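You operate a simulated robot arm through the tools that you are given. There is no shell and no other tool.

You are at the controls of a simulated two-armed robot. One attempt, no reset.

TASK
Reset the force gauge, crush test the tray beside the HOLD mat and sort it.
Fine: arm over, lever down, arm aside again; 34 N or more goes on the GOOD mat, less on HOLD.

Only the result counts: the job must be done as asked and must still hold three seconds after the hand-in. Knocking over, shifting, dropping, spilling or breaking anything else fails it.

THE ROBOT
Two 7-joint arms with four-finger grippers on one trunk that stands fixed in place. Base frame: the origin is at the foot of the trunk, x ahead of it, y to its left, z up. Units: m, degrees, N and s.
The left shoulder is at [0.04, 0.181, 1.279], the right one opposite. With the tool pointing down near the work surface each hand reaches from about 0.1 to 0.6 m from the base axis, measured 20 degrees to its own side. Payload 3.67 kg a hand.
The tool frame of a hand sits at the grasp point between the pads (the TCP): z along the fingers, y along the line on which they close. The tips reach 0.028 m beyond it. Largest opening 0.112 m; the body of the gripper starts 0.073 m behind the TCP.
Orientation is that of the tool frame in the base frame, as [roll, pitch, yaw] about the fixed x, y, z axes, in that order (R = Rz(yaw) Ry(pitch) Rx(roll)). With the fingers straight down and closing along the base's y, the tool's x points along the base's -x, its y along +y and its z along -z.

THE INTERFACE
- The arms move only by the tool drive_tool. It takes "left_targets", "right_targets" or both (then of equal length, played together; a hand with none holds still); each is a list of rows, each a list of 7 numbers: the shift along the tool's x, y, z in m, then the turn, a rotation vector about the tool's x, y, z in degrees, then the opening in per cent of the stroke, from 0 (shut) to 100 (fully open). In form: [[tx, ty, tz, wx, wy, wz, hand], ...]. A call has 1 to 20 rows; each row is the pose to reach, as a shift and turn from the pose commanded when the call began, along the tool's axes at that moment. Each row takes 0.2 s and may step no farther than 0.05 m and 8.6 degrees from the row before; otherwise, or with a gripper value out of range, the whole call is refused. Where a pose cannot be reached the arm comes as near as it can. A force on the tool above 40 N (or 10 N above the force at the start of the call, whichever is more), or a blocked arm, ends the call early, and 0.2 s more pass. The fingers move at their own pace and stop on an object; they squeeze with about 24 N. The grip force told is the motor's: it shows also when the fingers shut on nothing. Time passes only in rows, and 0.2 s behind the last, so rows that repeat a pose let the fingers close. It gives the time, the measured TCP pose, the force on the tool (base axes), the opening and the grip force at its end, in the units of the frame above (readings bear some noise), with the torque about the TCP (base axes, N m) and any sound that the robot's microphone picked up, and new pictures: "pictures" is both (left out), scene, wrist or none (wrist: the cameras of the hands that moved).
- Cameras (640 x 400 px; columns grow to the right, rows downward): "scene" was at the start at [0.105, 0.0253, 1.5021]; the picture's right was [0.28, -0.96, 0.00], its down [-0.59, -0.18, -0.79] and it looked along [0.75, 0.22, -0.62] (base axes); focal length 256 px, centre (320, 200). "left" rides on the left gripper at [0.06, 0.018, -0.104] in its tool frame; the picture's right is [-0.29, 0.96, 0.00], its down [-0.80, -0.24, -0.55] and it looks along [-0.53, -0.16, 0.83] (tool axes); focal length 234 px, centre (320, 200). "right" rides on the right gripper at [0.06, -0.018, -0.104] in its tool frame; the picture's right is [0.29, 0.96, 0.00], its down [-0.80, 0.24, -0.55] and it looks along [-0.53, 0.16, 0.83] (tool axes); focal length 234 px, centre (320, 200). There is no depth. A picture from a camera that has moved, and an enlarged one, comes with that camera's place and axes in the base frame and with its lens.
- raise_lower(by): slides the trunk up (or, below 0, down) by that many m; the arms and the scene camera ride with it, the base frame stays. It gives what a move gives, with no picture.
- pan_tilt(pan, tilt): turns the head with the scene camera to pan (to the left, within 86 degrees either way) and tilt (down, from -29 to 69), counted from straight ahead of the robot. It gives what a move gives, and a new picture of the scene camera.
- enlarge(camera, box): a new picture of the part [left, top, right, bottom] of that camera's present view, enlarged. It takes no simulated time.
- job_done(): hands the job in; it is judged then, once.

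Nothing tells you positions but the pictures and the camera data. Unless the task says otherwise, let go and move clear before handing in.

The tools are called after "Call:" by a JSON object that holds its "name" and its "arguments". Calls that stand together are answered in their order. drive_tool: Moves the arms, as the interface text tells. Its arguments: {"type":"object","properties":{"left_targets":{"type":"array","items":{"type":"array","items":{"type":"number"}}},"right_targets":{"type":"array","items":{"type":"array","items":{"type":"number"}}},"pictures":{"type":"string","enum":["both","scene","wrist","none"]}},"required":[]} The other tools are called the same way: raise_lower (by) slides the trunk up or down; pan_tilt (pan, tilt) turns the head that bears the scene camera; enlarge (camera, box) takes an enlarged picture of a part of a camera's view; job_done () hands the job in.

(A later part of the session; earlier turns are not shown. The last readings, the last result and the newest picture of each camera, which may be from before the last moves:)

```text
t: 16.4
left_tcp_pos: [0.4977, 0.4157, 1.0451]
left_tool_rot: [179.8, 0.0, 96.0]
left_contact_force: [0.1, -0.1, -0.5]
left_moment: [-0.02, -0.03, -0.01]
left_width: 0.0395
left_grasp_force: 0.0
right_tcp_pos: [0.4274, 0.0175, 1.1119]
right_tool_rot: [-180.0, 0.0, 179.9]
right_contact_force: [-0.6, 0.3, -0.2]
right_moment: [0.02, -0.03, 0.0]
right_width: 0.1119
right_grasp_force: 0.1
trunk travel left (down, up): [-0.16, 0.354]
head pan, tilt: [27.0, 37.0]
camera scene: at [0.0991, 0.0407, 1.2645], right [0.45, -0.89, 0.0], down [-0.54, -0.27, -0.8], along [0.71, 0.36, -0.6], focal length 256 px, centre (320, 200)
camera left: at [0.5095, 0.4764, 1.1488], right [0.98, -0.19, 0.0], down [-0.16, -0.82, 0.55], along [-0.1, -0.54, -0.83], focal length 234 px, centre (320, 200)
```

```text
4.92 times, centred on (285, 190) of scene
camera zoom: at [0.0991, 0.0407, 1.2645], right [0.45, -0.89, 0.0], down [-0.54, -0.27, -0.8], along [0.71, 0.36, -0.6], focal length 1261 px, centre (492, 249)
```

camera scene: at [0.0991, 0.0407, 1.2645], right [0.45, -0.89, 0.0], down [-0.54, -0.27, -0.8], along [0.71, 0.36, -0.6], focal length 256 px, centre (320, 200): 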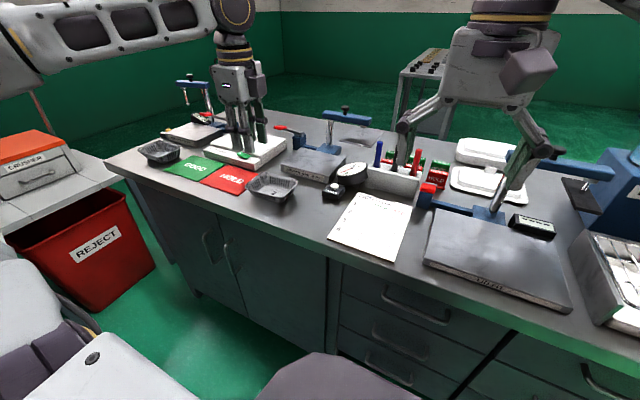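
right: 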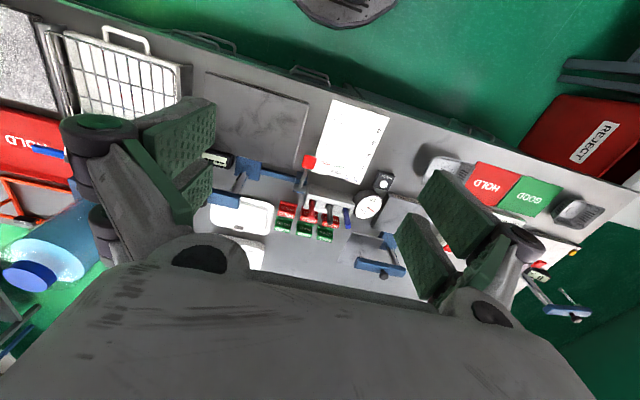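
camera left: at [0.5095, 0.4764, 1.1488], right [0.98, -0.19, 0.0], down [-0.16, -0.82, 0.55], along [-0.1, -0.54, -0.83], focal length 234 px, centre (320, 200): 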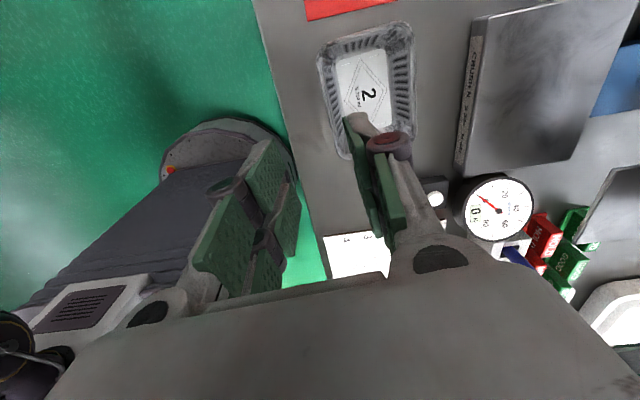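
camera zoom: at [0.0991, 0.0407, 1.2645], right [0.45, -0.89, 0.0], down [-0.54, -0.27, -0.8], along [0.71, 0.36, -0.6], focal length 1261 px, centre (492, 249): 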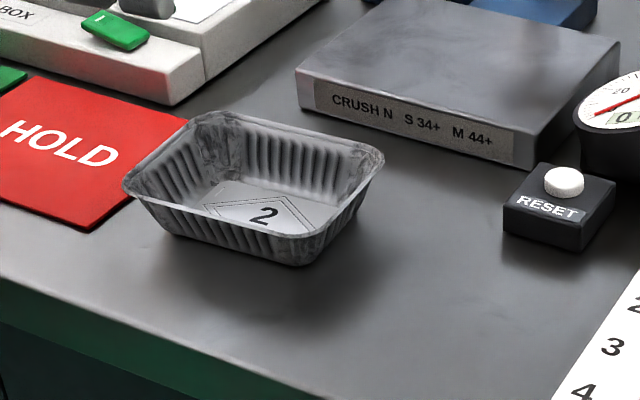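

The near rim runs at about x 0.508 (z 0.885) and the wall slopes in to x 0.526 at the floor. I'll tilt the hand 22° to match the wall slope and stop 8 cm short of it along the approach line.

Call:
{"name": "drive_tool", "arguments": {"left_targets": [[-0.0005, -0.007, 0.026, -7.33, 0, 0, 35], [-0.001, -0.0135, 0.052, -14.67, 0, 0, 35], [-0.0016, -0.02, 0.078, -22, 0, 0, 35], [-0.0016, -0.02, 0.078, -22, 0, 0, 35]], "pictures": "both"}}

Call:
{"name": "enlarge", "arguments": {"camera": "scene", "box": [200, 120, 330, 220]}}

Call:
{"name": "enlarge", "arguments": {"camera": "left", "box": [240, 0, 480, 200]}}

```text
t: 17.4
left_tcp_pos: [0.4796, 0.4108, 0.9665]
left_tool_rot: [157.8, 0.0, 96.0]
left_contact_force: [-0.6, -0.2, -0.8]
left_moment: [0.02, -0.03, 0.02]
left_width: 0.0392
left_grasp_force: 0.2
right_tcp_pos: [0.4283, 0.0163, 1.1109]
right_tool_rot: [179.9, 0.0, 180.0]
right_contact_force: [0.4, -0.6, -0.1]
right_moment: [0.05, -0.01, -0.02]
right_width: 0.1122
right_grasp_force: 0.0
trunk travel left (down, up): [-0.16, 0.354]
head pan, tilt: [27.0, 37.0]
camera scene: at [0.0999, 0.0392, 1.2645], right [0.45, -0.89, 0.0], down [-0.54, -0.27, -0.8], along [0.71, 0.36, -0.6], focal length 256 px, centre (320, 200)
camera left: at [0.4507, 0.4666, 1.0697], right [0.91, -0.19, 0.36], down [-0.34, -0.84, 0.42], along [0.22, -0.51, -0.83], focal length 234 px, centre (320, 200)
```

scene: 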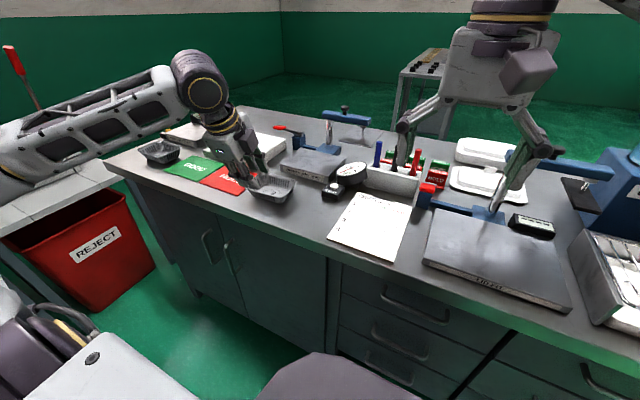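
left: 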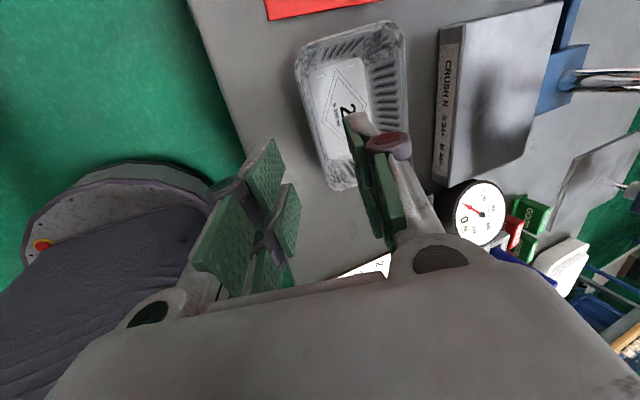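

```text
4.00 times, centred on (265, 170) of scene
camera zoom: at [0.0999, 0.0392, 1.2645], right [0.45, -0.89, 0.0], down [-0.54, -0.27, -0.8], along [0.71, 0.36, -0.6], focal length 1025 px, centre (540, 320)
```

zoom: 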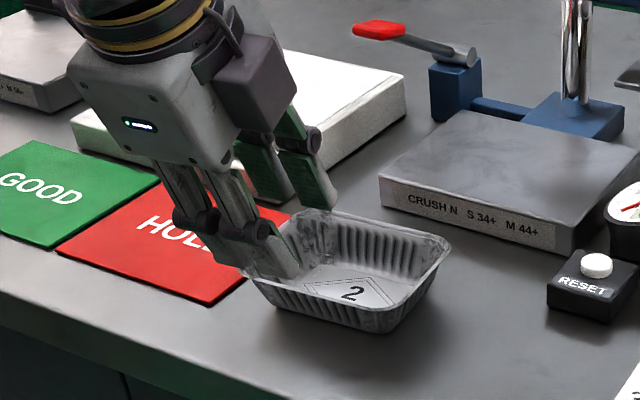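

```text
2.00 times, centred on (360, 100) of left
camera zoom: at [0.4507, 0.4666, 1.0697], right [0.91, -0.19, 0.36], down [-0.34, -0.84, 0.42], along [0.22, -0.51, -0.83], focal length 468 px, centre (240, 400)
```

zoom: 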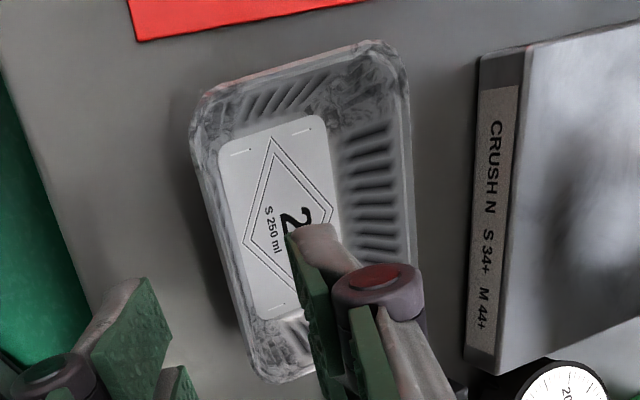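

The hand is aligned with the near wall. I'll advance 7.5 cm along the approach line with the fingers open around the wall, then check before closing.

Call:
{"name": "drive_tool", "arguments": {"left_targets": [[0.001, -0.004, 0.03, 0, 0, 0, 35], [0.003, -0.004, 0.055, 0, 0, 0, 35], [0.003, -0.004, 0.075, 0, 0, 0, 35]], "pictures": "both"}}

Call:
{"name": "enlarge", "arguments": {"camera": "scene", "box": [220, 140, 320, 220]}}

Call:
{"name": "enlarge", "arguments": {"camera": "left", "box": [240, 60, 440, 220]}}

```text
t: 18.2
left_tcp_pos: [0.5045, 0.4161, 0.8942]
left_tool_rot: [158.0, -0.1, 96.1]
left_contact_force: [-0.5, -0.3, 0.1]
left_moment: [0.0, -0.04, 0.01]
left_width: 0.0392
left_grasp_force: 0.1
right_tcp_pos: [0.4289, 0.0166, 1.1112]
right_tool_rot: [-180.0, 0.1, 179.9]
right_contact_force: [-0.1, -0.5, -0.3]
right_moment: [0.0, -0.01, 0.0]
right_width: 0.1118
right_grasp_force: 0.0
trunk travel left (down, up): [-0.16, 0.354]
head pan, tilt: [27.0, 37.0]
camera scene: at [0.1001, 0.04, 1.2644], right [0.45, -0.89, 0.0], down [-0.54, -0.27, -0.8], along [0.71, 0.36, -0.6], focal length 256 px, centre (320, 200)
camera left: at [0.4774, 0.4723, 0.9975], right [0.91, -0.19, 0.36], down [-0.34, -0.84, 0.42], along [0.22, -0.51, -0.83], focal length 234 px, centre (320, 200)
```

scene: 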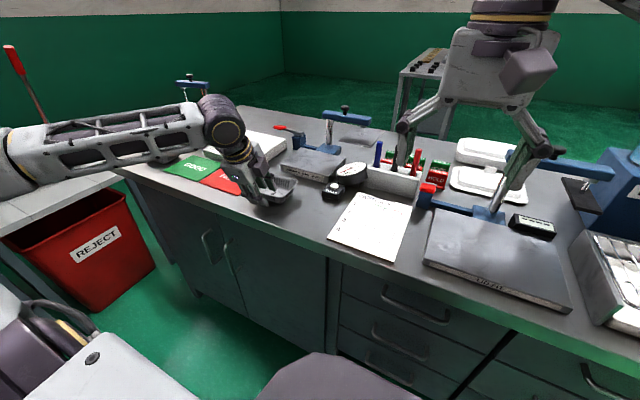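
left: 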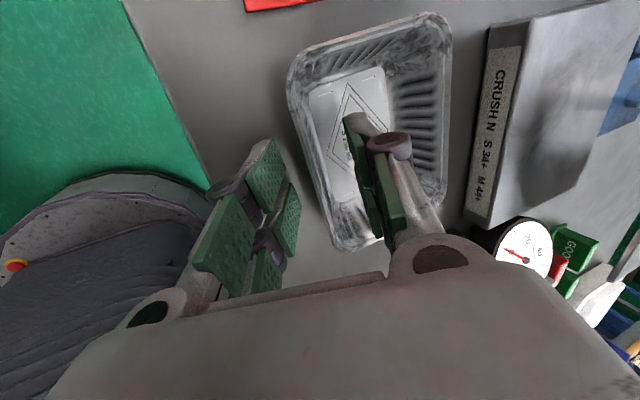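

```text
5.00 times, centred on (270, 180) of scene
camera zoom: at [0.1001, 0.04, 1.2644], right [0.45, -0.89, 0.0], down [-0.54, -0.27, -0.8], along [0.71, 0.36, -0.6], focal length 1281 px, centre (570, 300)
```

zoom: 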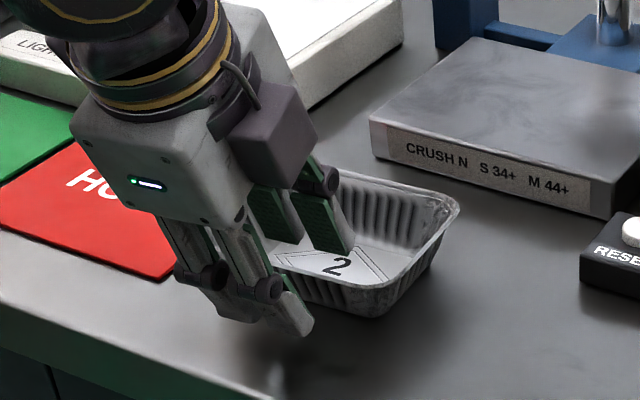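

```text
2.50 times, centred on (340, 140) of left
camera zoom: at [0.4774, 0.4723, 0.9975], right [0.91, -0.19, 0.36], down [-0.34, -0.84, 0.42], along [0.22, -0.51, -0.83], focal length 585 px, centre (270, 350)
```

zoom: 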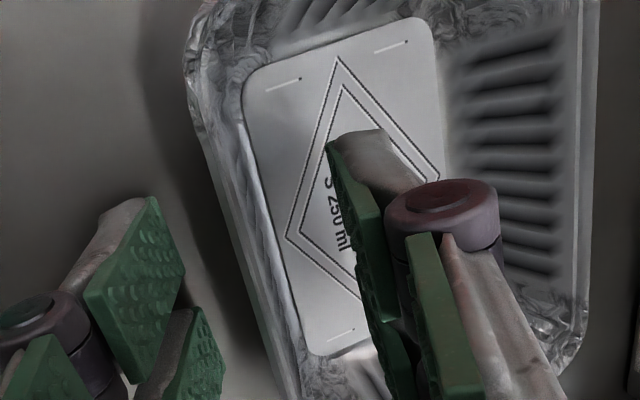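

One finger is inside the tray and one outside its near wall, with no contact. Now I'll close on the wall.

Call:
{"name": "drive_tool", "arguments": {"left_targets": [[0, 0, 0, 0, 0, 0, 20], [0, 0, 0, 0, 0, 0, 10], [0, 0, 0, 0, 0, 0, 0], [0, 0, 0, 0, 0, 0, 0], [0, 0, 0, 0, 0, 0, 0]], "pictures": "both"}}

Call:
{"name": "enlarge", "arguments": {"camera": "scene", "box": [220, 140, 320, 220]}}

Call:
{"name": "enlarge", "arguments": {"camera": "left", "box": [240, 0, 480, 220]}}

```text
t: 19.4
left_tcp_pos: [0.5058, 0.4166, 0.8937]
left_tool_rot: [157.9, 0.0, 96.1]
left_contact_force: [0.3, 0.3, 1.2]
left_moment: [0.03, -0.18, -0.05]
left_width: 0.0058
left_grasp_force: 24.1
right_tcp_pos: [0.4287, 0.0174, 1.1111]
right_tool_rot: [180.0, -0.1, 179.9]
right_contact_force: [0.6, 0.2, -0.4]
right_moment: [0.02, 0.02, 0.03]
right_width: 0.1121
right_grasp_force: 0.1
trunk travel left (down, up): [-0.16, 0.354]
head pan, tilt: [27.0, 37.0]
camera scene: at [0.0995, 0.0399, 1.2645], right [0.45, -0.89, 0.0], down [-0.54, -0.27, -0.8], along [0.71, 0.36, -0.6], focal length 256 px, centre (320, 200)
camera left: at [0.4769, 0.4721, 0.9981], right [0.91, -0.19, 0.36], down [-0.34, -0.84, 0.42], along [0.22, -0.51, -0.83], focal length 234 px, centre (320, 200)
```

scene: 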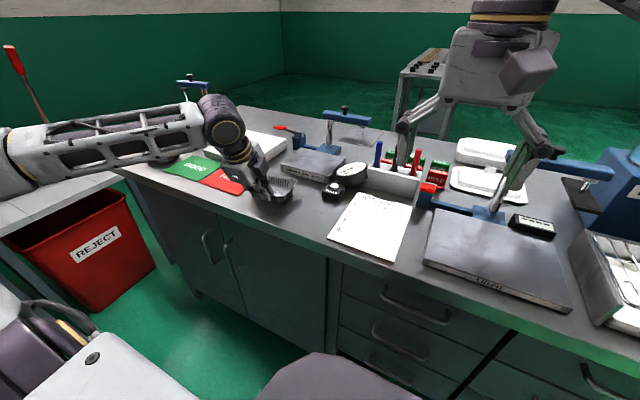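
left: 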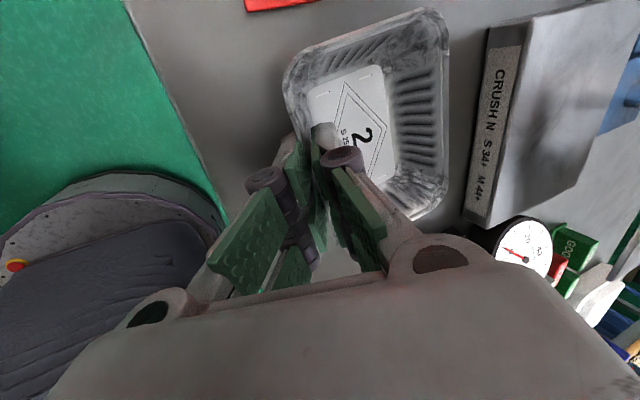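

```text
5.00 times, centred on (270, 180) of scene
camera zoom: at [0.0995, 0.0399, 1.2645], right [0.45, -0.89, 0.0], down [-0.54, -0.27, -0.8], along [0.71, 0.36, -0.6], focal length 1281 px, centre (570, 300)
```

zoom: 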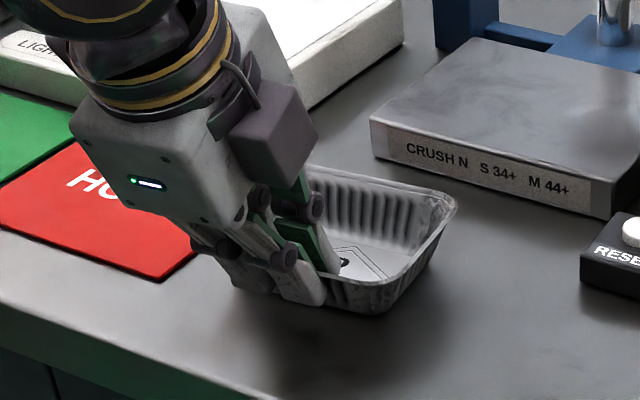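

```text
1.82 times, centred on (360, 110) of left
camera zoom: at [0.4769, 0.4721, 0.9981], right [0.91, -0.19, 0.36], down [-0.34, -0.84, 0.42], along [0.22, -0.51, -0.83], focal length 426 px, centre (247, 364)
```

zoom: 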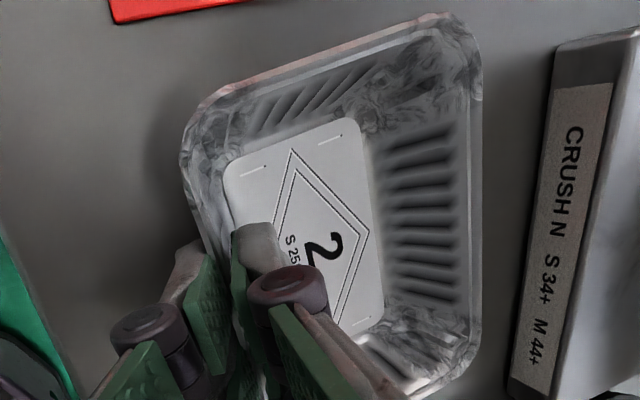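

The wall is gripped, 5.8 mm at 24 N. I'll lift straight up a little and check.

Call:
{"name": "drive_tool", "arguments": {"left_targets": [[0, 0.0038, -0.0093, 0, 0, 0, 0], [0, 0.0113, -0.0278, 0, 0, 0, 0], [0, 0.0227, -0.0556, 0, 0, 0, 0]], "pictures": "both"}}

Call:
{"name": "enlarge", "arguments": {"camera": "scene", "box": [220, 120, 320, 220]}}

Call:
{"name": "enlarge", "arguments": {"camera": "left", "box": [240, 0, 520, 220]}}

```text
t: 20.2
left_tcp_pos: [0.5034, 0.4158, 0.9561]
left_tool_rot: [157.8, 0.0, 96.1]
left_contact_force: [0.0, -0.7, 0.6]
left_moment: [0.05, 0.03, 0.01]
left_width: 0.0059
left_grasp_force: 23.8
right_tcp_pos: [0.427, 0.0163, 1.1106]
right_tool_rot: [-180.0, 0.0, 179.9]
right_contact_force: [-0.3, 0.1, 0.1]
right_moment: [0.02, 0.02, 0.03]
right_width: 0.1119
right_grasp_force: 0.1
trunk travel left (down, up): [-0.16, 0.354]
head pan, tilt: [27.0, 37.0]
camera scene: at [0.0993, 0.0394, 1.2645], right [0.45, -0.89, 0.0], down [-0.54, -0.27, -0.8], along [0.71, 0.36, -0.6], focal length 256 px, centre (320, 200)
camera left: at [0.4745, 0.472, 1.0598], right [0.91, -0.19, 0.36], down [-0.34, -0.84, 0.42], along [0.22, -0.51, -0.83], focal length 234 px, centre (320, 200)
```

scene: 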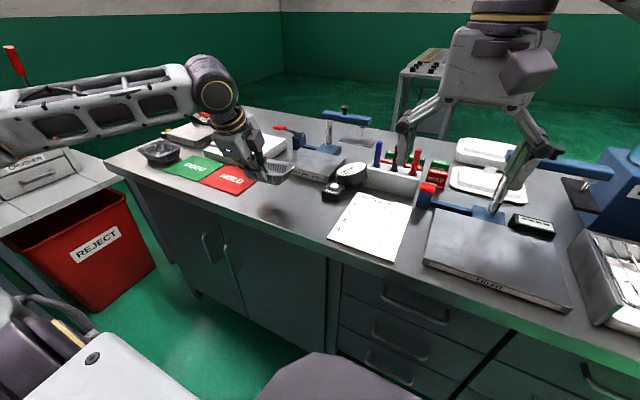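
left: 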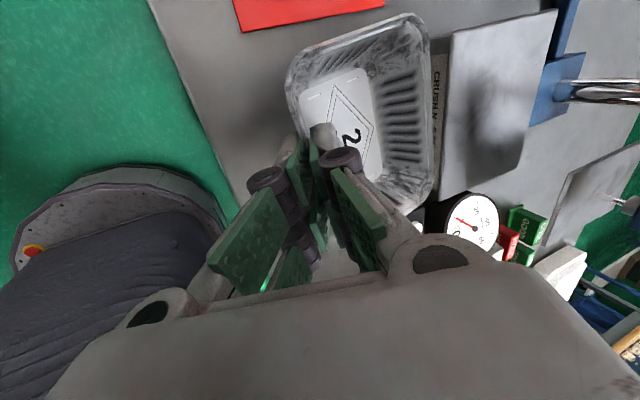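

```text
4.00 times, centred on (270, 170) of scene
camera zoom: at [0.0993, 0.0394, 1.2645], right [0.45, -0.89, 0.0], down [-0.54, -0.27, -0.8], along [0.71, 0.36, -0.6], focal length 1025 px, centre (520, 320)
```

zoom: 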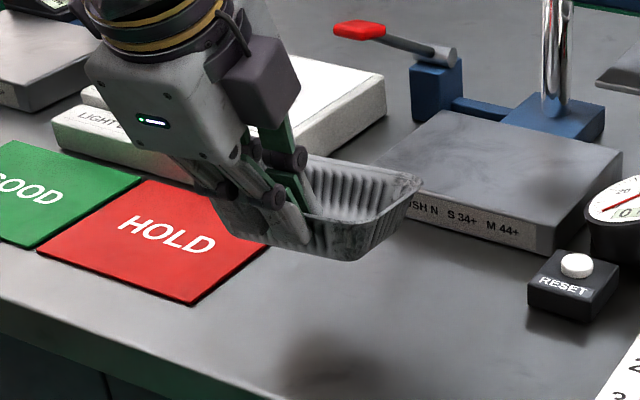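

```text
1.82 times, centred on (380, 110) of left
camera zoom: at [0.4745, 0.472, 1.0598], right [0.91, -0.19, 0.36], down [-0.34, -0.84, 0.42], along [0.22, -0.51, -0.83], focal length 426 px, centre (211, 364)
```

zoom: 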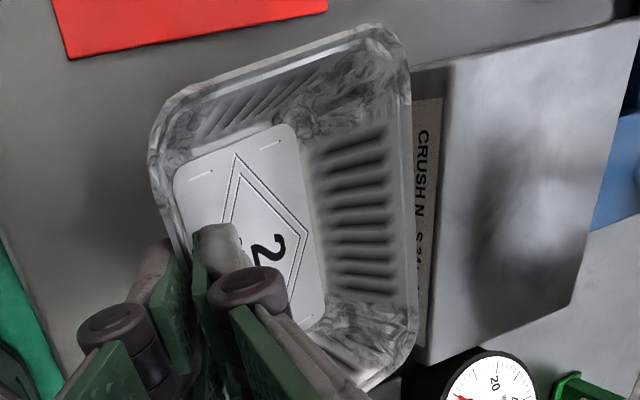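

The tray is off the table with its far edge drooping about 10° because the wall is steeper than my tilt. I'll lift higher and tilt 9° more to level it.

Call:
{"name": "drive_tool", "arguments": {"left_targets": [[0, 0.007, -0.017, -3, 0, 0, 0], [0, 0.014, -0.034, -6, 0, 0, 0], [0, 0.0208, -0.0509, -9, 0, 0, 0], [0, 0.0208, -0.0509, -9, 0, 0, 0]], "pictures": "both"}}

Call:
{"name": "enlarge", "arguments": {"camera": "scene", "box": [210, 100, 330, 200]}}

Call:
{"name": "enlarge", "arguments": {"camera": "left", "box": [240, 0, 520, 220]}}

```text
t: 21.2
left_tcp_pos: [0.5037, 0.4153, 1.0099]
left_tool_rot: [148.9, 0.0, 96.1]
left_contact_force: [-0.6, 0.2, 0.5]
left_moment: [0.02, 0.01, 0.03]
left_width: 0.0062
left_grasp_force: 24.3
right_tcp_pos: [0.429, 0.0167, 1.1104]
right_tool_rot: [180.0, 0.0, 179.8]
right_contact_force: [0.5, -0.2, -0.3]
right_moment: [0.0, 0.01, 0.02]
right_width: 0.1119
right_grasp_force: 0.0
trunk travel left (down, up): [-0.16, 0.354]
head pan, tilt: [27.0, 37.0]
camera scene: at [0.0999, 0.04, 1.2644], right [0.45, -0.89, 0.0], down [-0.54, -0.27, -0.8], along [0.71, 0.36, -0.6], focal length 256 px, centre (320, 200)
camera left: at [0.4592, 0.4697, 1.1081], right [0.85, -0.2, 0.49], down [-0.4, -0.84, 0.35], along [0.35, -0.5, -0.8], focal length 234 px, centre (320, 200)
```

scene: 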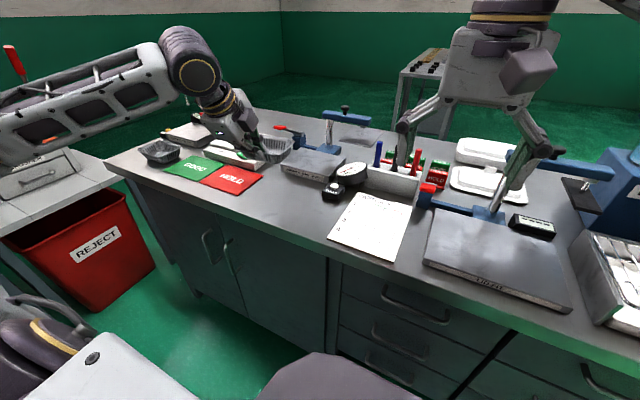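
left: 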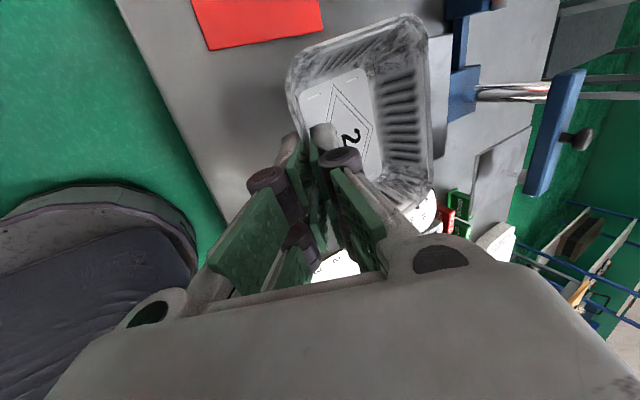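

```text
4.00 times, centred on (270, 150) of scene
camera zoom: at [0.0999, 0.04, 1.2644], right [0.45, -0.89, 0.0], down [-0.54, -0.27, -0.8], along [0.71, 0.36, -0.6], focal length 1025 px, centre (520, 400)
```

zoom: 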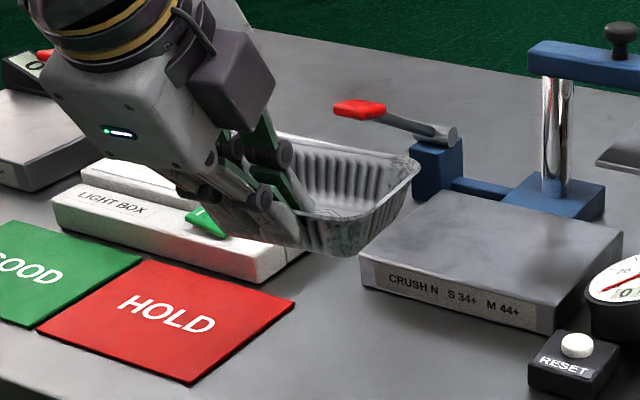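

```text
1.82 times, centred on (380, 110) of left
camera zoom: at [0.4592, 0.4697, 1.1081], right [0.85, -0.2, 0.49], down [-0.4, -0.84, 0.35], along [0.35, -0.5, -0.8], focal length 426 px, centre (211, 364)
```

zoom: 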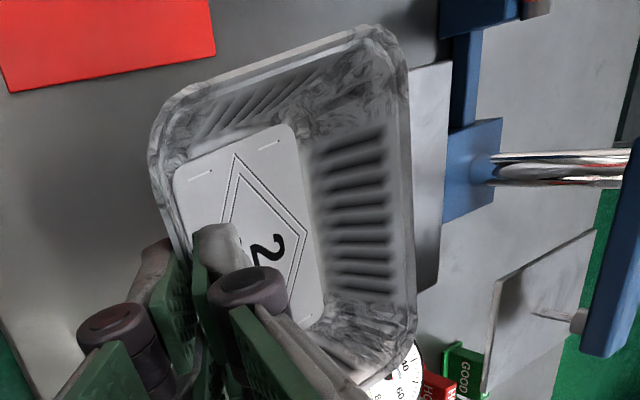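

The tray is level now with its rim near z 1.0, and its centre is about 4.8 cm ahead of the TCP. I'll carry it over the crush plate at this height and turn it 8° to square it up.

Call:
{"name": "drive_tool", "arguments": {"left_targets": [[-0.0085, 0.0292, 0.0176, 0, -0.83, 1.37, 0], [-0.0171, 0.0585, 0.0353, 0, -1.65, 2.74, 0], [-0.0256, 0.0877, 0.0529, 0, -2.48, 4.11, 0], [-0.0342, 0.117, 0.0706, 0, -3.3, 5.48, 0], [-0.0427, 0.1462, 0.0882, 0, -4.13, 6.85, 0], [-0.0427, 0.1462, 0.0882, 0, -4.13, 6.85, 0]], "pictures": "both"}}

Call:
{"name": "enlarge", "arguments": {"camera": "scene", "box": [240, 90, 380, 200]}}

Call:
{"name": "enlarge", "arguments": {"camera": "left", "box": [240, 0, 560, 220]}}

```text
t: 22.6
left_tcp_pos: [0.679, 0.3923, 1.0126]
left_tool_rot: [148.8, 0.0, 87.9]
left_contact_force: [-0.7, 0.3, 0.0]
left_moment: [0.02, -0.03, 0.0]
left_width: 0.0061
left_grasp_force: 24.0
right_tcp_pos: [0.4285, 0.0164, 1.1109]
right_tool_rot: [-180.0, 0.1, 179.9]
right_contact_force: [-1.0, -0.6, -0.3]
right_moment: [0.01, -0.02, 0.0]
right_width: 0.1119
right_grasp_force: 0.2
trunk travel left (down, up): [-0.16, 0.354]
head pan, tilt: [27.0, 37.0]
camera scene: at [0.0988, 0.0403, 1.2645], right [0.45, -0.89, 0.0], down [-0.54, -0.27, -0.8], along [0.71, 0.36, -0.6], focal length 256 px, centre (320, 200)
camera left: at [0.6424, 0.4533, 1.1104], right [0.81, -0.32, 0.5], down [-0.52, -0.78, 0.35], along [0.28, -0.54, -0.8], focal length 234 px, centre (320, 200)
```

scene: 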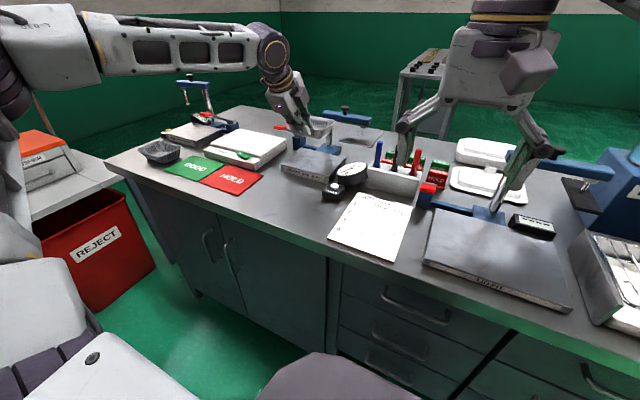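
left: 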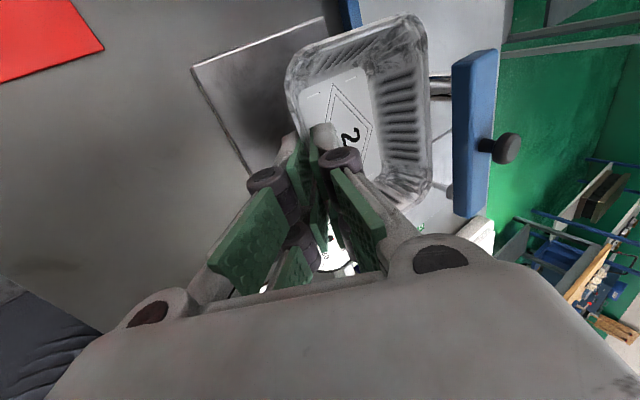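

```text
3.64 times, centred on (310, 145) of scene
camera zoom: at [0.0988, 0.0403, 1.2645], right [0.45, -0.89, 0.0], down [-0.54, -0.27, -0.8], along [0.71, 0.36, -0.6], focal length 932 px, centre (356, 400)
```

zoom: 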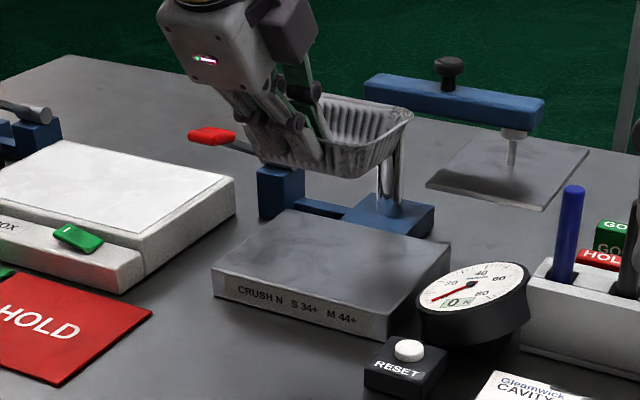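

```text
1.82 times, centred on (400, 110) of left
camera zoom: at [0.6424, 0.4533, 1.1104], right [0.81, -0.32, 0.5], down [-0.52, -0.78, 0.35], along [0.28, -0.54, -0.8], focal length 426 px, centre (174, 364)
```

zoom: 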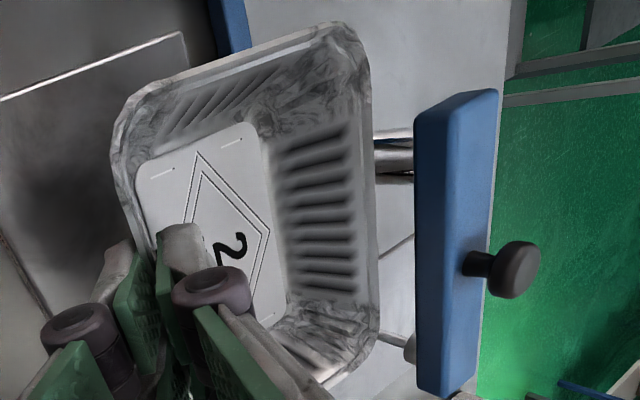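

The tray is squarely above the plate and parallel to the press arm. I'll lower it in steps and watch for contact.

Call:
{"name": "drive_tool", "arguments": {"left_targets": [[0, -0.0155, 0.0257, 0, 0, 0, 0], [0, -0.0285, 0.047, 0, 0, 0, 0], [0, -0.0363, 0.0599, 0, 0, 0, 0], [0, -0.0389, 0.0642, 0, 0, 0, 0]], "pictures": "both"}}

Call:
{"name": "enlarge", "arguments": {"camera": "scene", "box": [260, 110, 360, 200]}}

Call:
{"name": "enlarge", "arguments": {"camera": "left", "box": [240, 0, 560, 220]}}

```text
t: 23.6
left_tcp_pos: [0.6787, 0.3925, 0.9369]
left_tool_rot: [149.0, 0.1, 88.2]
left_contact_force: [-0.4, 0.9, -0.2]
left_moment: [0.0, -0.01, 0.02]
left_width: 0.0062
left_grasp_force: 24.5
right_tcp_pos: [0.4277, 0.016, 1.112]
right_tool_rot: [180.0, 0.0, 179.9]
right_contact_force: [0.5, -0.7, -0.7]
right_moment: [-0.02, -0.01, -0.02]
right_width: 0.1119
right_grasp_force: 0.1
trunk travel left (down, up): [-0.16, 0.354]
head pan, tilt: [27.0, 37.0]
camera scene: at [0.0996, 0.04, 1.2645], right [0.45, -0.89, 0.0], down [-0.54, -0.27, -0.8], along [0.71, 0.36, -0.6], focal length 256 px, centre (320, 200)
camera left: at [0.6423, 0.453, 1.0348], right [0.81, -0.32, 0.49], down [-0.52, -0.78, 0.35], along [0.28, -0.54, -0.8], focal length 234 px, centre (320, 200)
```

scene: 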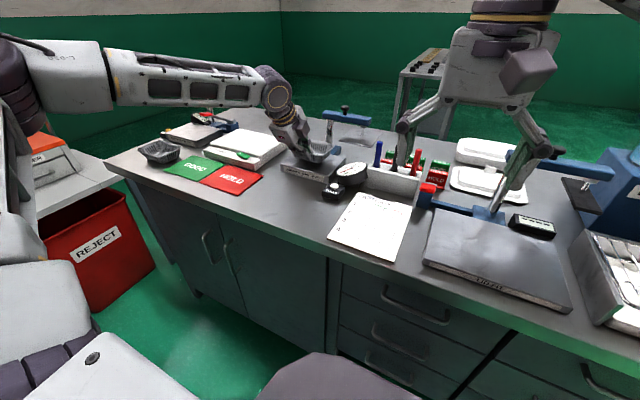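
left: 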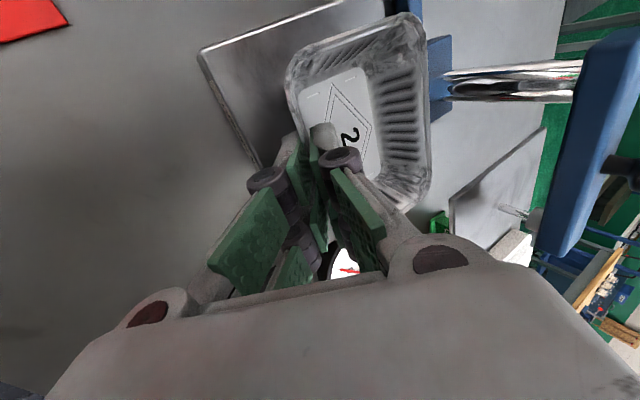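

```text
4.44 times, centred on (310, 155) of scene
camera zoom: at [0.0996, 0.04, 1.2645], right [0.45, -0.89, 0.0], down [-0.54, -0.27, -0.8], along [0.71, 0.36, -0.6], focal length 1139 px, centre (364, 400)
```

zoom: 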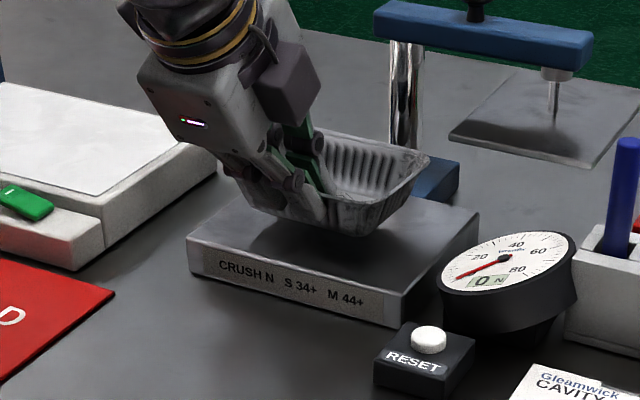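

```text
1.82 times, centred on (400, 110) of left
camera zoom: at [0.6423, 0.453, 1.0348], right [0.81, -0.32, 0.49], down [-0.52, -0.78, 0.35], along [0.28, -0.54, -0.8], focal length 426 px, centre (174, 364)
```

zoom: 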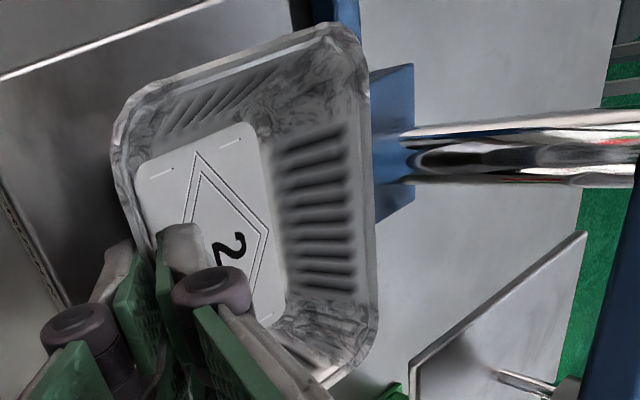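

The tray is just above the plate. I'll lower it in 3 mm steps until I feel it touch.

Call:
{"name": "drive_tool", "arguments": {"left_targets": [[0, -0.0016, 0.0026, 0, 0, 0, 0], [0, -0.0031, 0.0051, 0, 0, 0, 0], [0, -0.0047, 0.0077, 0, 0, 0, 0], [0, -0.0047, 0.0077, 0, 0, 0, 0]], "pictures": "none"}}

Call:
{"name": "enlarge", "arguments": {"camera": "scene", "box": [280, 120, 360, 190]}}

```text
t: 24.6
left_tcp_pos: [0.6781, 0.3939, 0.9268]
left_tool_rot: [148.9, 0.0, 88.2]
left_contact_force: [-0.3, -0.4, -0.3]
left_moment: [-0.04, 0.04, -0.02]
left_width: 0.0061
left_grasp_force: 23.8
right_tcp_pos: [0.4285, 0.0171, 1.111]
right_tool_rot: [-180.0, 0.0, 179.9]
right_contact_force: [-0.8, -0.1, -0.2]
right_moment: [-0.05, 0.03, -0.02]
right_width: 0.112
right_grasp_force: 0.0
trunk travel left (down, up): [-0.16, 0.354]
head pan, tilt: [27.0, 37.0]
```

```text
5.71 times, centred on (320, 155) of scene
camera zoom: at [0.0997, 0.04, 1.2645], right [0.45, -0.89, 0.0], down [-0.54, -0.27, -0.8], along [0.71, 0.36, -0.6], focal length 1464 px, centre (320, 457)
```

zoom: 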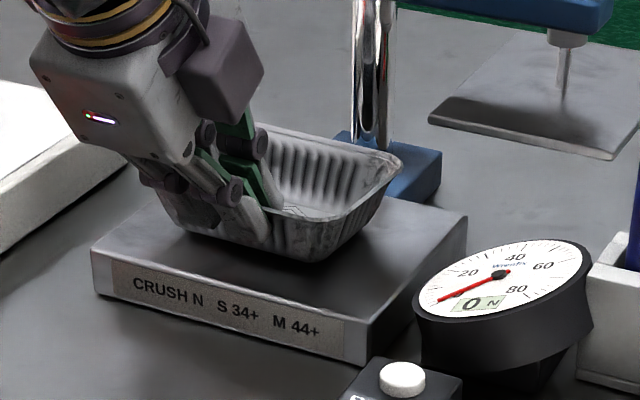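

Still no contact. I'll keep lowering gently.

Call:
{"name": "drive_tool", "arguments": {"left_targets": [[0, -0.0013, 0.0021, 0, 0, 0, 0], [0, -0.0026, 0.0043, 0, 0, 0, 0], [0, -0.0026, 0.0043, 0, 0, 0, 0]], "pictures": "none"}}

Call:
{"name": "enlarge", "arguments": {"camera": "scene", "box": [280, 120, 360, 190]}}

Call:
{"name": "enlarge", "arguments": {"camera": "left", "box": [240, 0, 560, 220]}}

```text
t: 25.4
left_tcp_pos: [0.6788, 0.393, 0.9231]
left_tool_rot: [148.8, 0.0, 88.1]
left_contact_force: [1.5, 0.5, 4.6]
left_moment: [0.14, -0.11, 0.04]
left_width: 0.006
left_grasp_force: 23.9
right_tcp_pos: [0.4287, 0.0158, 1.1114]
right_tool_rot: [-180.0, -0.1, 179.9]
right_contact_force: [-0.7, 0.6, 0.4]
right_moment: [0.0, 0.01, 0.01]
right_width: 0.1121
right_grasp_force: 0.2
trunk travel left (down, up): [-0.16, 0.354]
head pan, tilt: [27.0, 37.0]
```

```text
5.71 times, centred on (320, 155) of scene
camera zoom: at [0.0992, 0.0398, 1.2645], right [0.45, -0.89, 0.0], down [-0.54, -0.27, -0.8], along [0.71, 0.36, -0.6], focal length 1464 px, centre (320, 457)
```

zoom: 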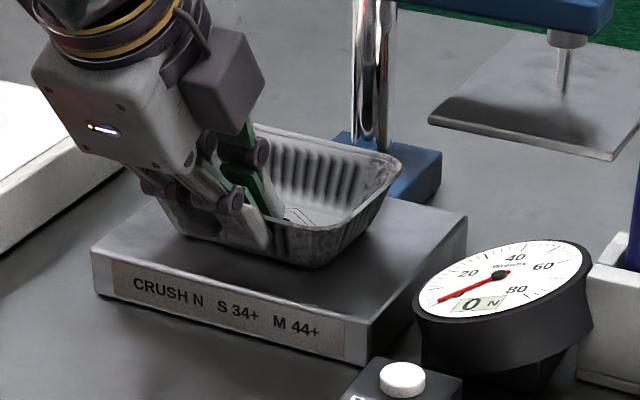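

```text
1.82 times, centred on (400, 110) of left
camera zoom: at [0.642, 0.4528, 1.0215], right [0.81, -0.32, 0.5], down [-0.52, -0.78, 0.35], along [0.28, -0.54, -0.8], focal length 426 px, centre (174, 364)
```

zoom: 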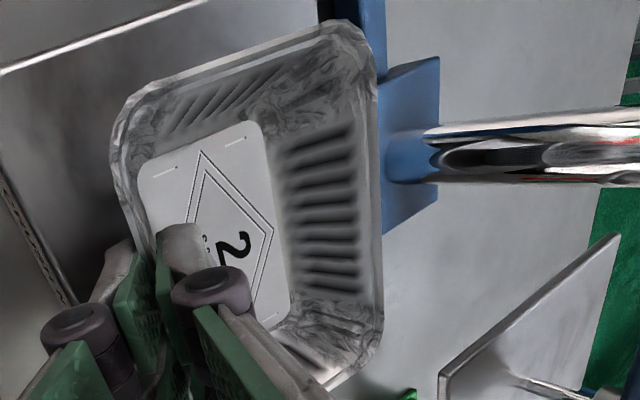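

The tray is touching the plate (about 4.6 N) and sits centred near (0.725, 0.383). I'll release it and check.

Call:
{"name": "drive_tool", "arguments": {"left_targets": [[0, 0.0005, -0.0008, 0, 0, 0, 0], [0, 0.0005, -0.0008, 0, 0, 0, 6], [0, 0.0005, -0.0008, 0, 0, 0, 12], [0, 0.0005, -0.0008, 0, 0, 0, 22], [0, 0.0005, -0.0008, 0, 0, 0, 22]], "pictures": "wrist"}}

Call:
{"name": "enlarge", "arguments": {"camera": "scene", "box": [280, 120, 360, 190]}}

Call:
{"name": "enlarge", "arguments": {"camera": "left", "box": [240, 0, 560, 220]}}

```text
t: 26.6
left_tcp_pos: [0.6779, 0.3928, 0.9238]
left_tool_rot: [148.9, -0.1, 88.1]
left_contact_force: [0.6, 0.5, -0.1]
left_moment: [0.03, 0.0, -0.01]
left_width: 0.0248
left_grasp_force: 0.0
right_tcp_pos: [0.428, 0.0161, 1.1125]
right_tool_rot: [179.9, 0.0, 179.9]
right_contact_force: [0.9, 0.4, 0.1]
right_moment: [0.01, 0.0, -0.02]
right_width: 0.1121
right_grasp_force: 0.1
trunk travel left (down, up): [-0.16, 0.354]
head pan, tilt: [27.0, 37.0]
camera left: at [0.6417, 0.4529, 1.0215], right [0.81, -0.32, 0.49], down [-0.52, -0.78, 0.35], along [0.28, -0.54, -0.8], focal length 234 px, centre (320, 200)
```

left: 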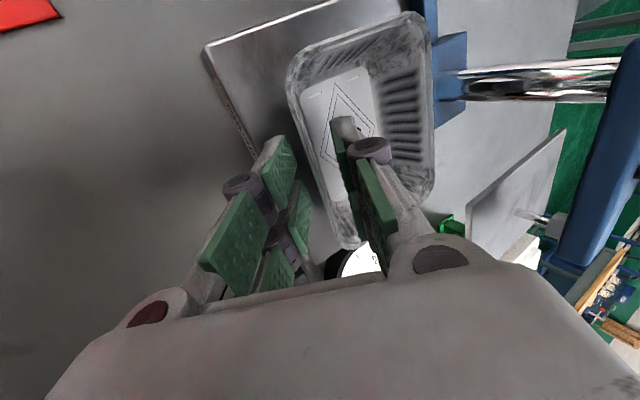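

```text
5.71 times, centred on (320, 155) of scene
camera zoom: at [0.0997, 0.04, 1.2644], right [0.45, -0.89, 0.0], down [-0.54, -0.27, -0.8], along [0.71, 0.36, -0.6], focal length 1464 px, centre (320, 457)
```

zoom: 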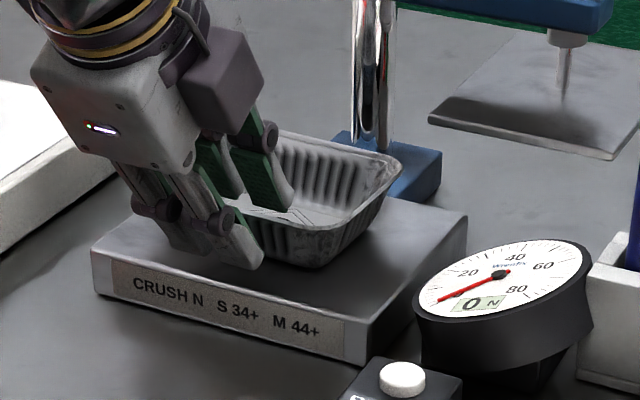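

```text
1.82 times, centred on (400, 110) of left
camera zoom: at [0.6417, 0.4529, 1.0215], right [0.81, -0.32, 0.49], down [-0.52, -0.78, 0.35], along [0.28, -0.54, -0.8], focal length 426 px, centre (174, 364)
```

zoom: 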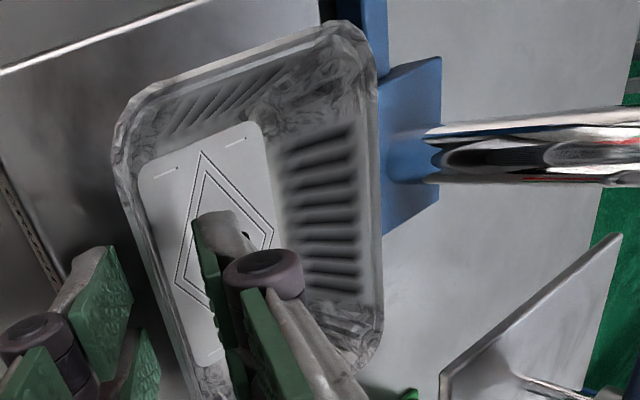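

The tray is free and standing on the plate. I'll back off along the approach line.

Call:
{"name": "drive_tool", "arguments": {"left_targets": [[0, 0, -0.02, 0, 0, 0, 24], [0, 0, -0.05, 0, 0, 0, 24], [0, 0, -0.09, 0, 0, 0, 24], [0, 0, -0.13, 0, 0, 0, 24]], "pictures": "both"}}

Call:
{"name": "enlarge", "arguments": {"camera": "scene", "box": [270, 100, 380, 190]}}

Call:
{"name": "enlarge", "arguments": {"camera": "left", "box": [240, 0, 560, 220]}}

```text
t: 27.6
left_tcp_pos: [0.6092, 0.3934, 1.035]
left_tool_rot: [148.9, 0.0, 88.1]
left_contact_force: [-1.0, 0.2, -1.2]
left_moment: [0.01, 0.02, 0.0]
left_width: 0.0269
left_grasp_force: 0.2
right_tcp_pos: [0.4275, 0.0167, 1.1123]
right_tool_rot: [180.0, -0.1, 179.9]
right_contact_force: [-0.1, -0.8, -0.3]
right_moment: [0.02, -0.01, 0.0]
right_width: 0.1118
right_grasp_force: 0.0
trunk travel left (down, up): [-0.16, 0.354]
head pan, tilt: [27.0, 37.0]
camera scene: at [0.0987, 0.0397, 1.2646], right [0.45, -0.89, 0.0], down [-0.54, -0.27, -0.8], along [0.71, 0.36, -0.6], focal length 256 px, centre (320, 200)
camera left: at [0.572, 0.4528, 1.1333], right [0.81, -0.32, 0.49], down [-0.52, -0.78, 0.35], along [0.28, -0.54, -0.8], focal length 234 px, centre (320, 200)
```

scene: 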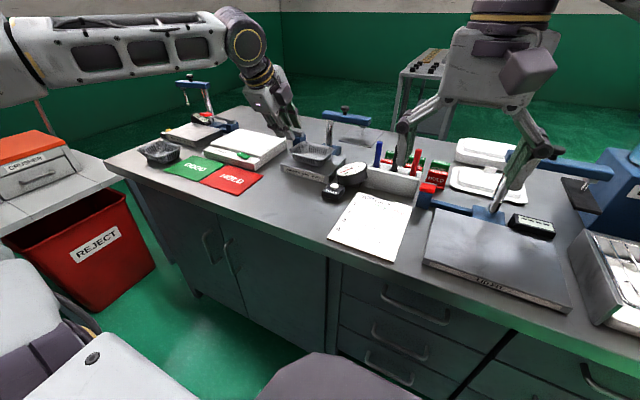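
left: 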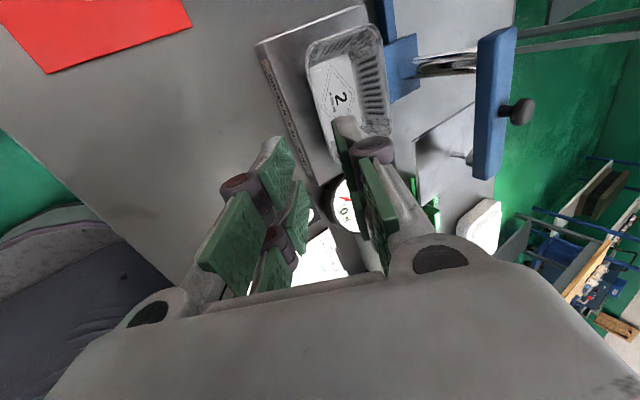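

```text
4.44 times, centred on (325, 145) of scene
camera zoom: at [0.0987, 0.0397, 1.2646], right [0.45, -0.89, 0.0], down [-0.54, -0.27, -0.8], along [0.71, 0.36, -0.6], focal length 1139 px, centre (298, 444)
```

zoom: 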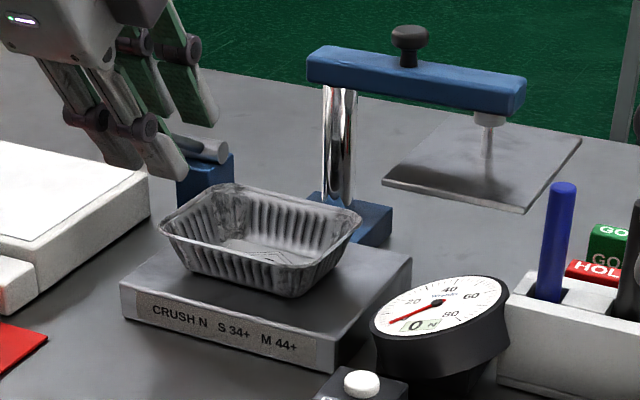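

```text
1.82 times, centred on (400, 110) of left
camera zoom: at [0.572, 0.4528, 1.1333], right [0.81, -0.32, 0.49], down [-0.52, -0.78, 0.35], along [0.28, -0.54, -0.8], focal length 426 px, centre (174, 364)
```

zoom: 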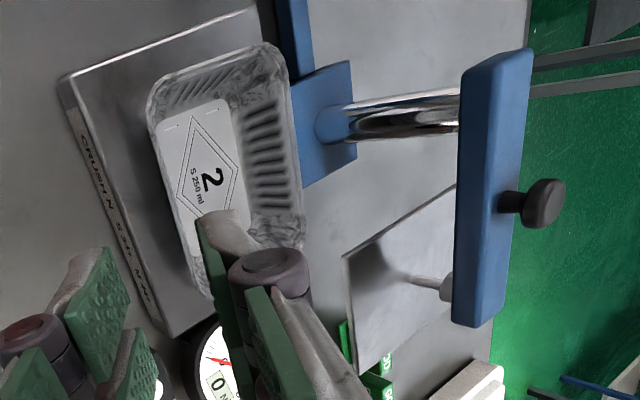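

The tray rests on the plate, centred about (0.726, 0.389), under where the press head will swing. Next I'll raise the hand, undo the tilt and turn it back so the closed fingers can act as a peg behind the swing arm.

Call:
{"name": "drive_tool", "arguments": {"left_targets": [[-0.01, 0.0151, -0.0245, 7.8, 0, 0, 20], [-0.02, 0.0302, -0.0489, 15.6, 0, 0, 10], [-0.03, 0.0454, -0.0734, 23.4, 0, 0, 0], [-0.04, 0.0605, -0.0978, 31.1, 0, 0, 0]], "pictures": "none"}}

Call:
{"name": "drive_tool", "arguments": {"left_targets": [[0, 0, 0, 0, 0, -8.35, 0], [0, 0, 0, 0, 0, -16.7, 0], [0, 0, 0, 0, 0, -25.05, 0], [0, 0, 0, 0, 0, -33.4, 0], [0, 0, 0, 0, 0, -41.75, 0], [0, 0, 0, 0, 0, -50.1, 0], [0, 0, 0, 0, 0, -58.5, 0], [0, 0, 0, 0, 0, -66.8, 0], [0, 0, 0, 0, 0, -75.2, 0], [0, 0, 0, 0, 0, -83.5, 0], [0, 0, 0, 0, 0, -91.9, 0]], "pictures": "both"}}

```text
t: 28.6
left_tcp_pos: [0.6123, 0.3536, 1.1499]
left_tool_rot: [-179.8, -0.1, 88.1]
left_contact_force: [-0.2, 0.6, -0.2]
left_moment: [0.02, 0.03, 0.01]
left_width: 0.0
left_grasp_force: 23.9
right_tcp_pos: [0.4285, 0.0152, 1.11]
right_tool_rot: [179.9, -0.1, 179.9]
right_contact_force: [1.0, -1.2, -1.2]
right_moment: [0.04, -0.02, 0.01]
right_width: 0.112
right_grasp_force: 0.1
trunk travel left (down, up): [-0.16, 0.354]
head pan, tilt: [27.0, 37.0]
```

```text
t: 31.0
left_tcp_pos: [0.6111, 0.3547, 1.1487]
left_tool_rot: [179.9, 0.1, -179.8]
left_contact_force: [-0.2, 0.2, 0.9]
left_moment: [0.01, -0.02, 0.01]
left_width: 0.0
left_grasp_force: 24.0
right_tcp_pos: [0.4304, 0.0179, 1.1112]
right_tool_rot: [-180.0, 0.0, 179.9]
right_contact_force: [-1.0, 1.1, -0.1]
right_moment: [-0.05, -0.04, -0.02]
right_width: 0.112
right_grasp_force: 0.0
trunk travel left (down, up): [-0.16, 0.354]
head pan, tilt: [27.0, 37.0]
camera scene: at [0.0997, 0.04, 1.2645], right [0.45, -0.89, 0.0], down [-0.54, -0.27, -0.8], along [0.71, 0.36, -0.6], focal length 256 px, centre (320, 200)
camera left: at [0.5511, 0.3715, 1.2527], right [0.29, 0.96, 0.0], down [0.8, -0.24, 0.55], along [0.53, -0.16, -0.83], focal length 234 px, centre (320, 200)
```

scene: 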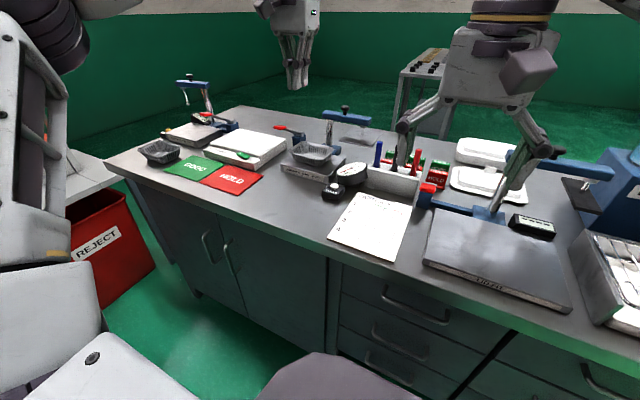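
left: 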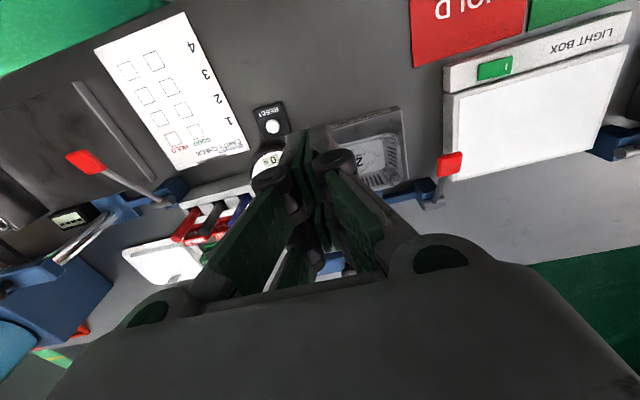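

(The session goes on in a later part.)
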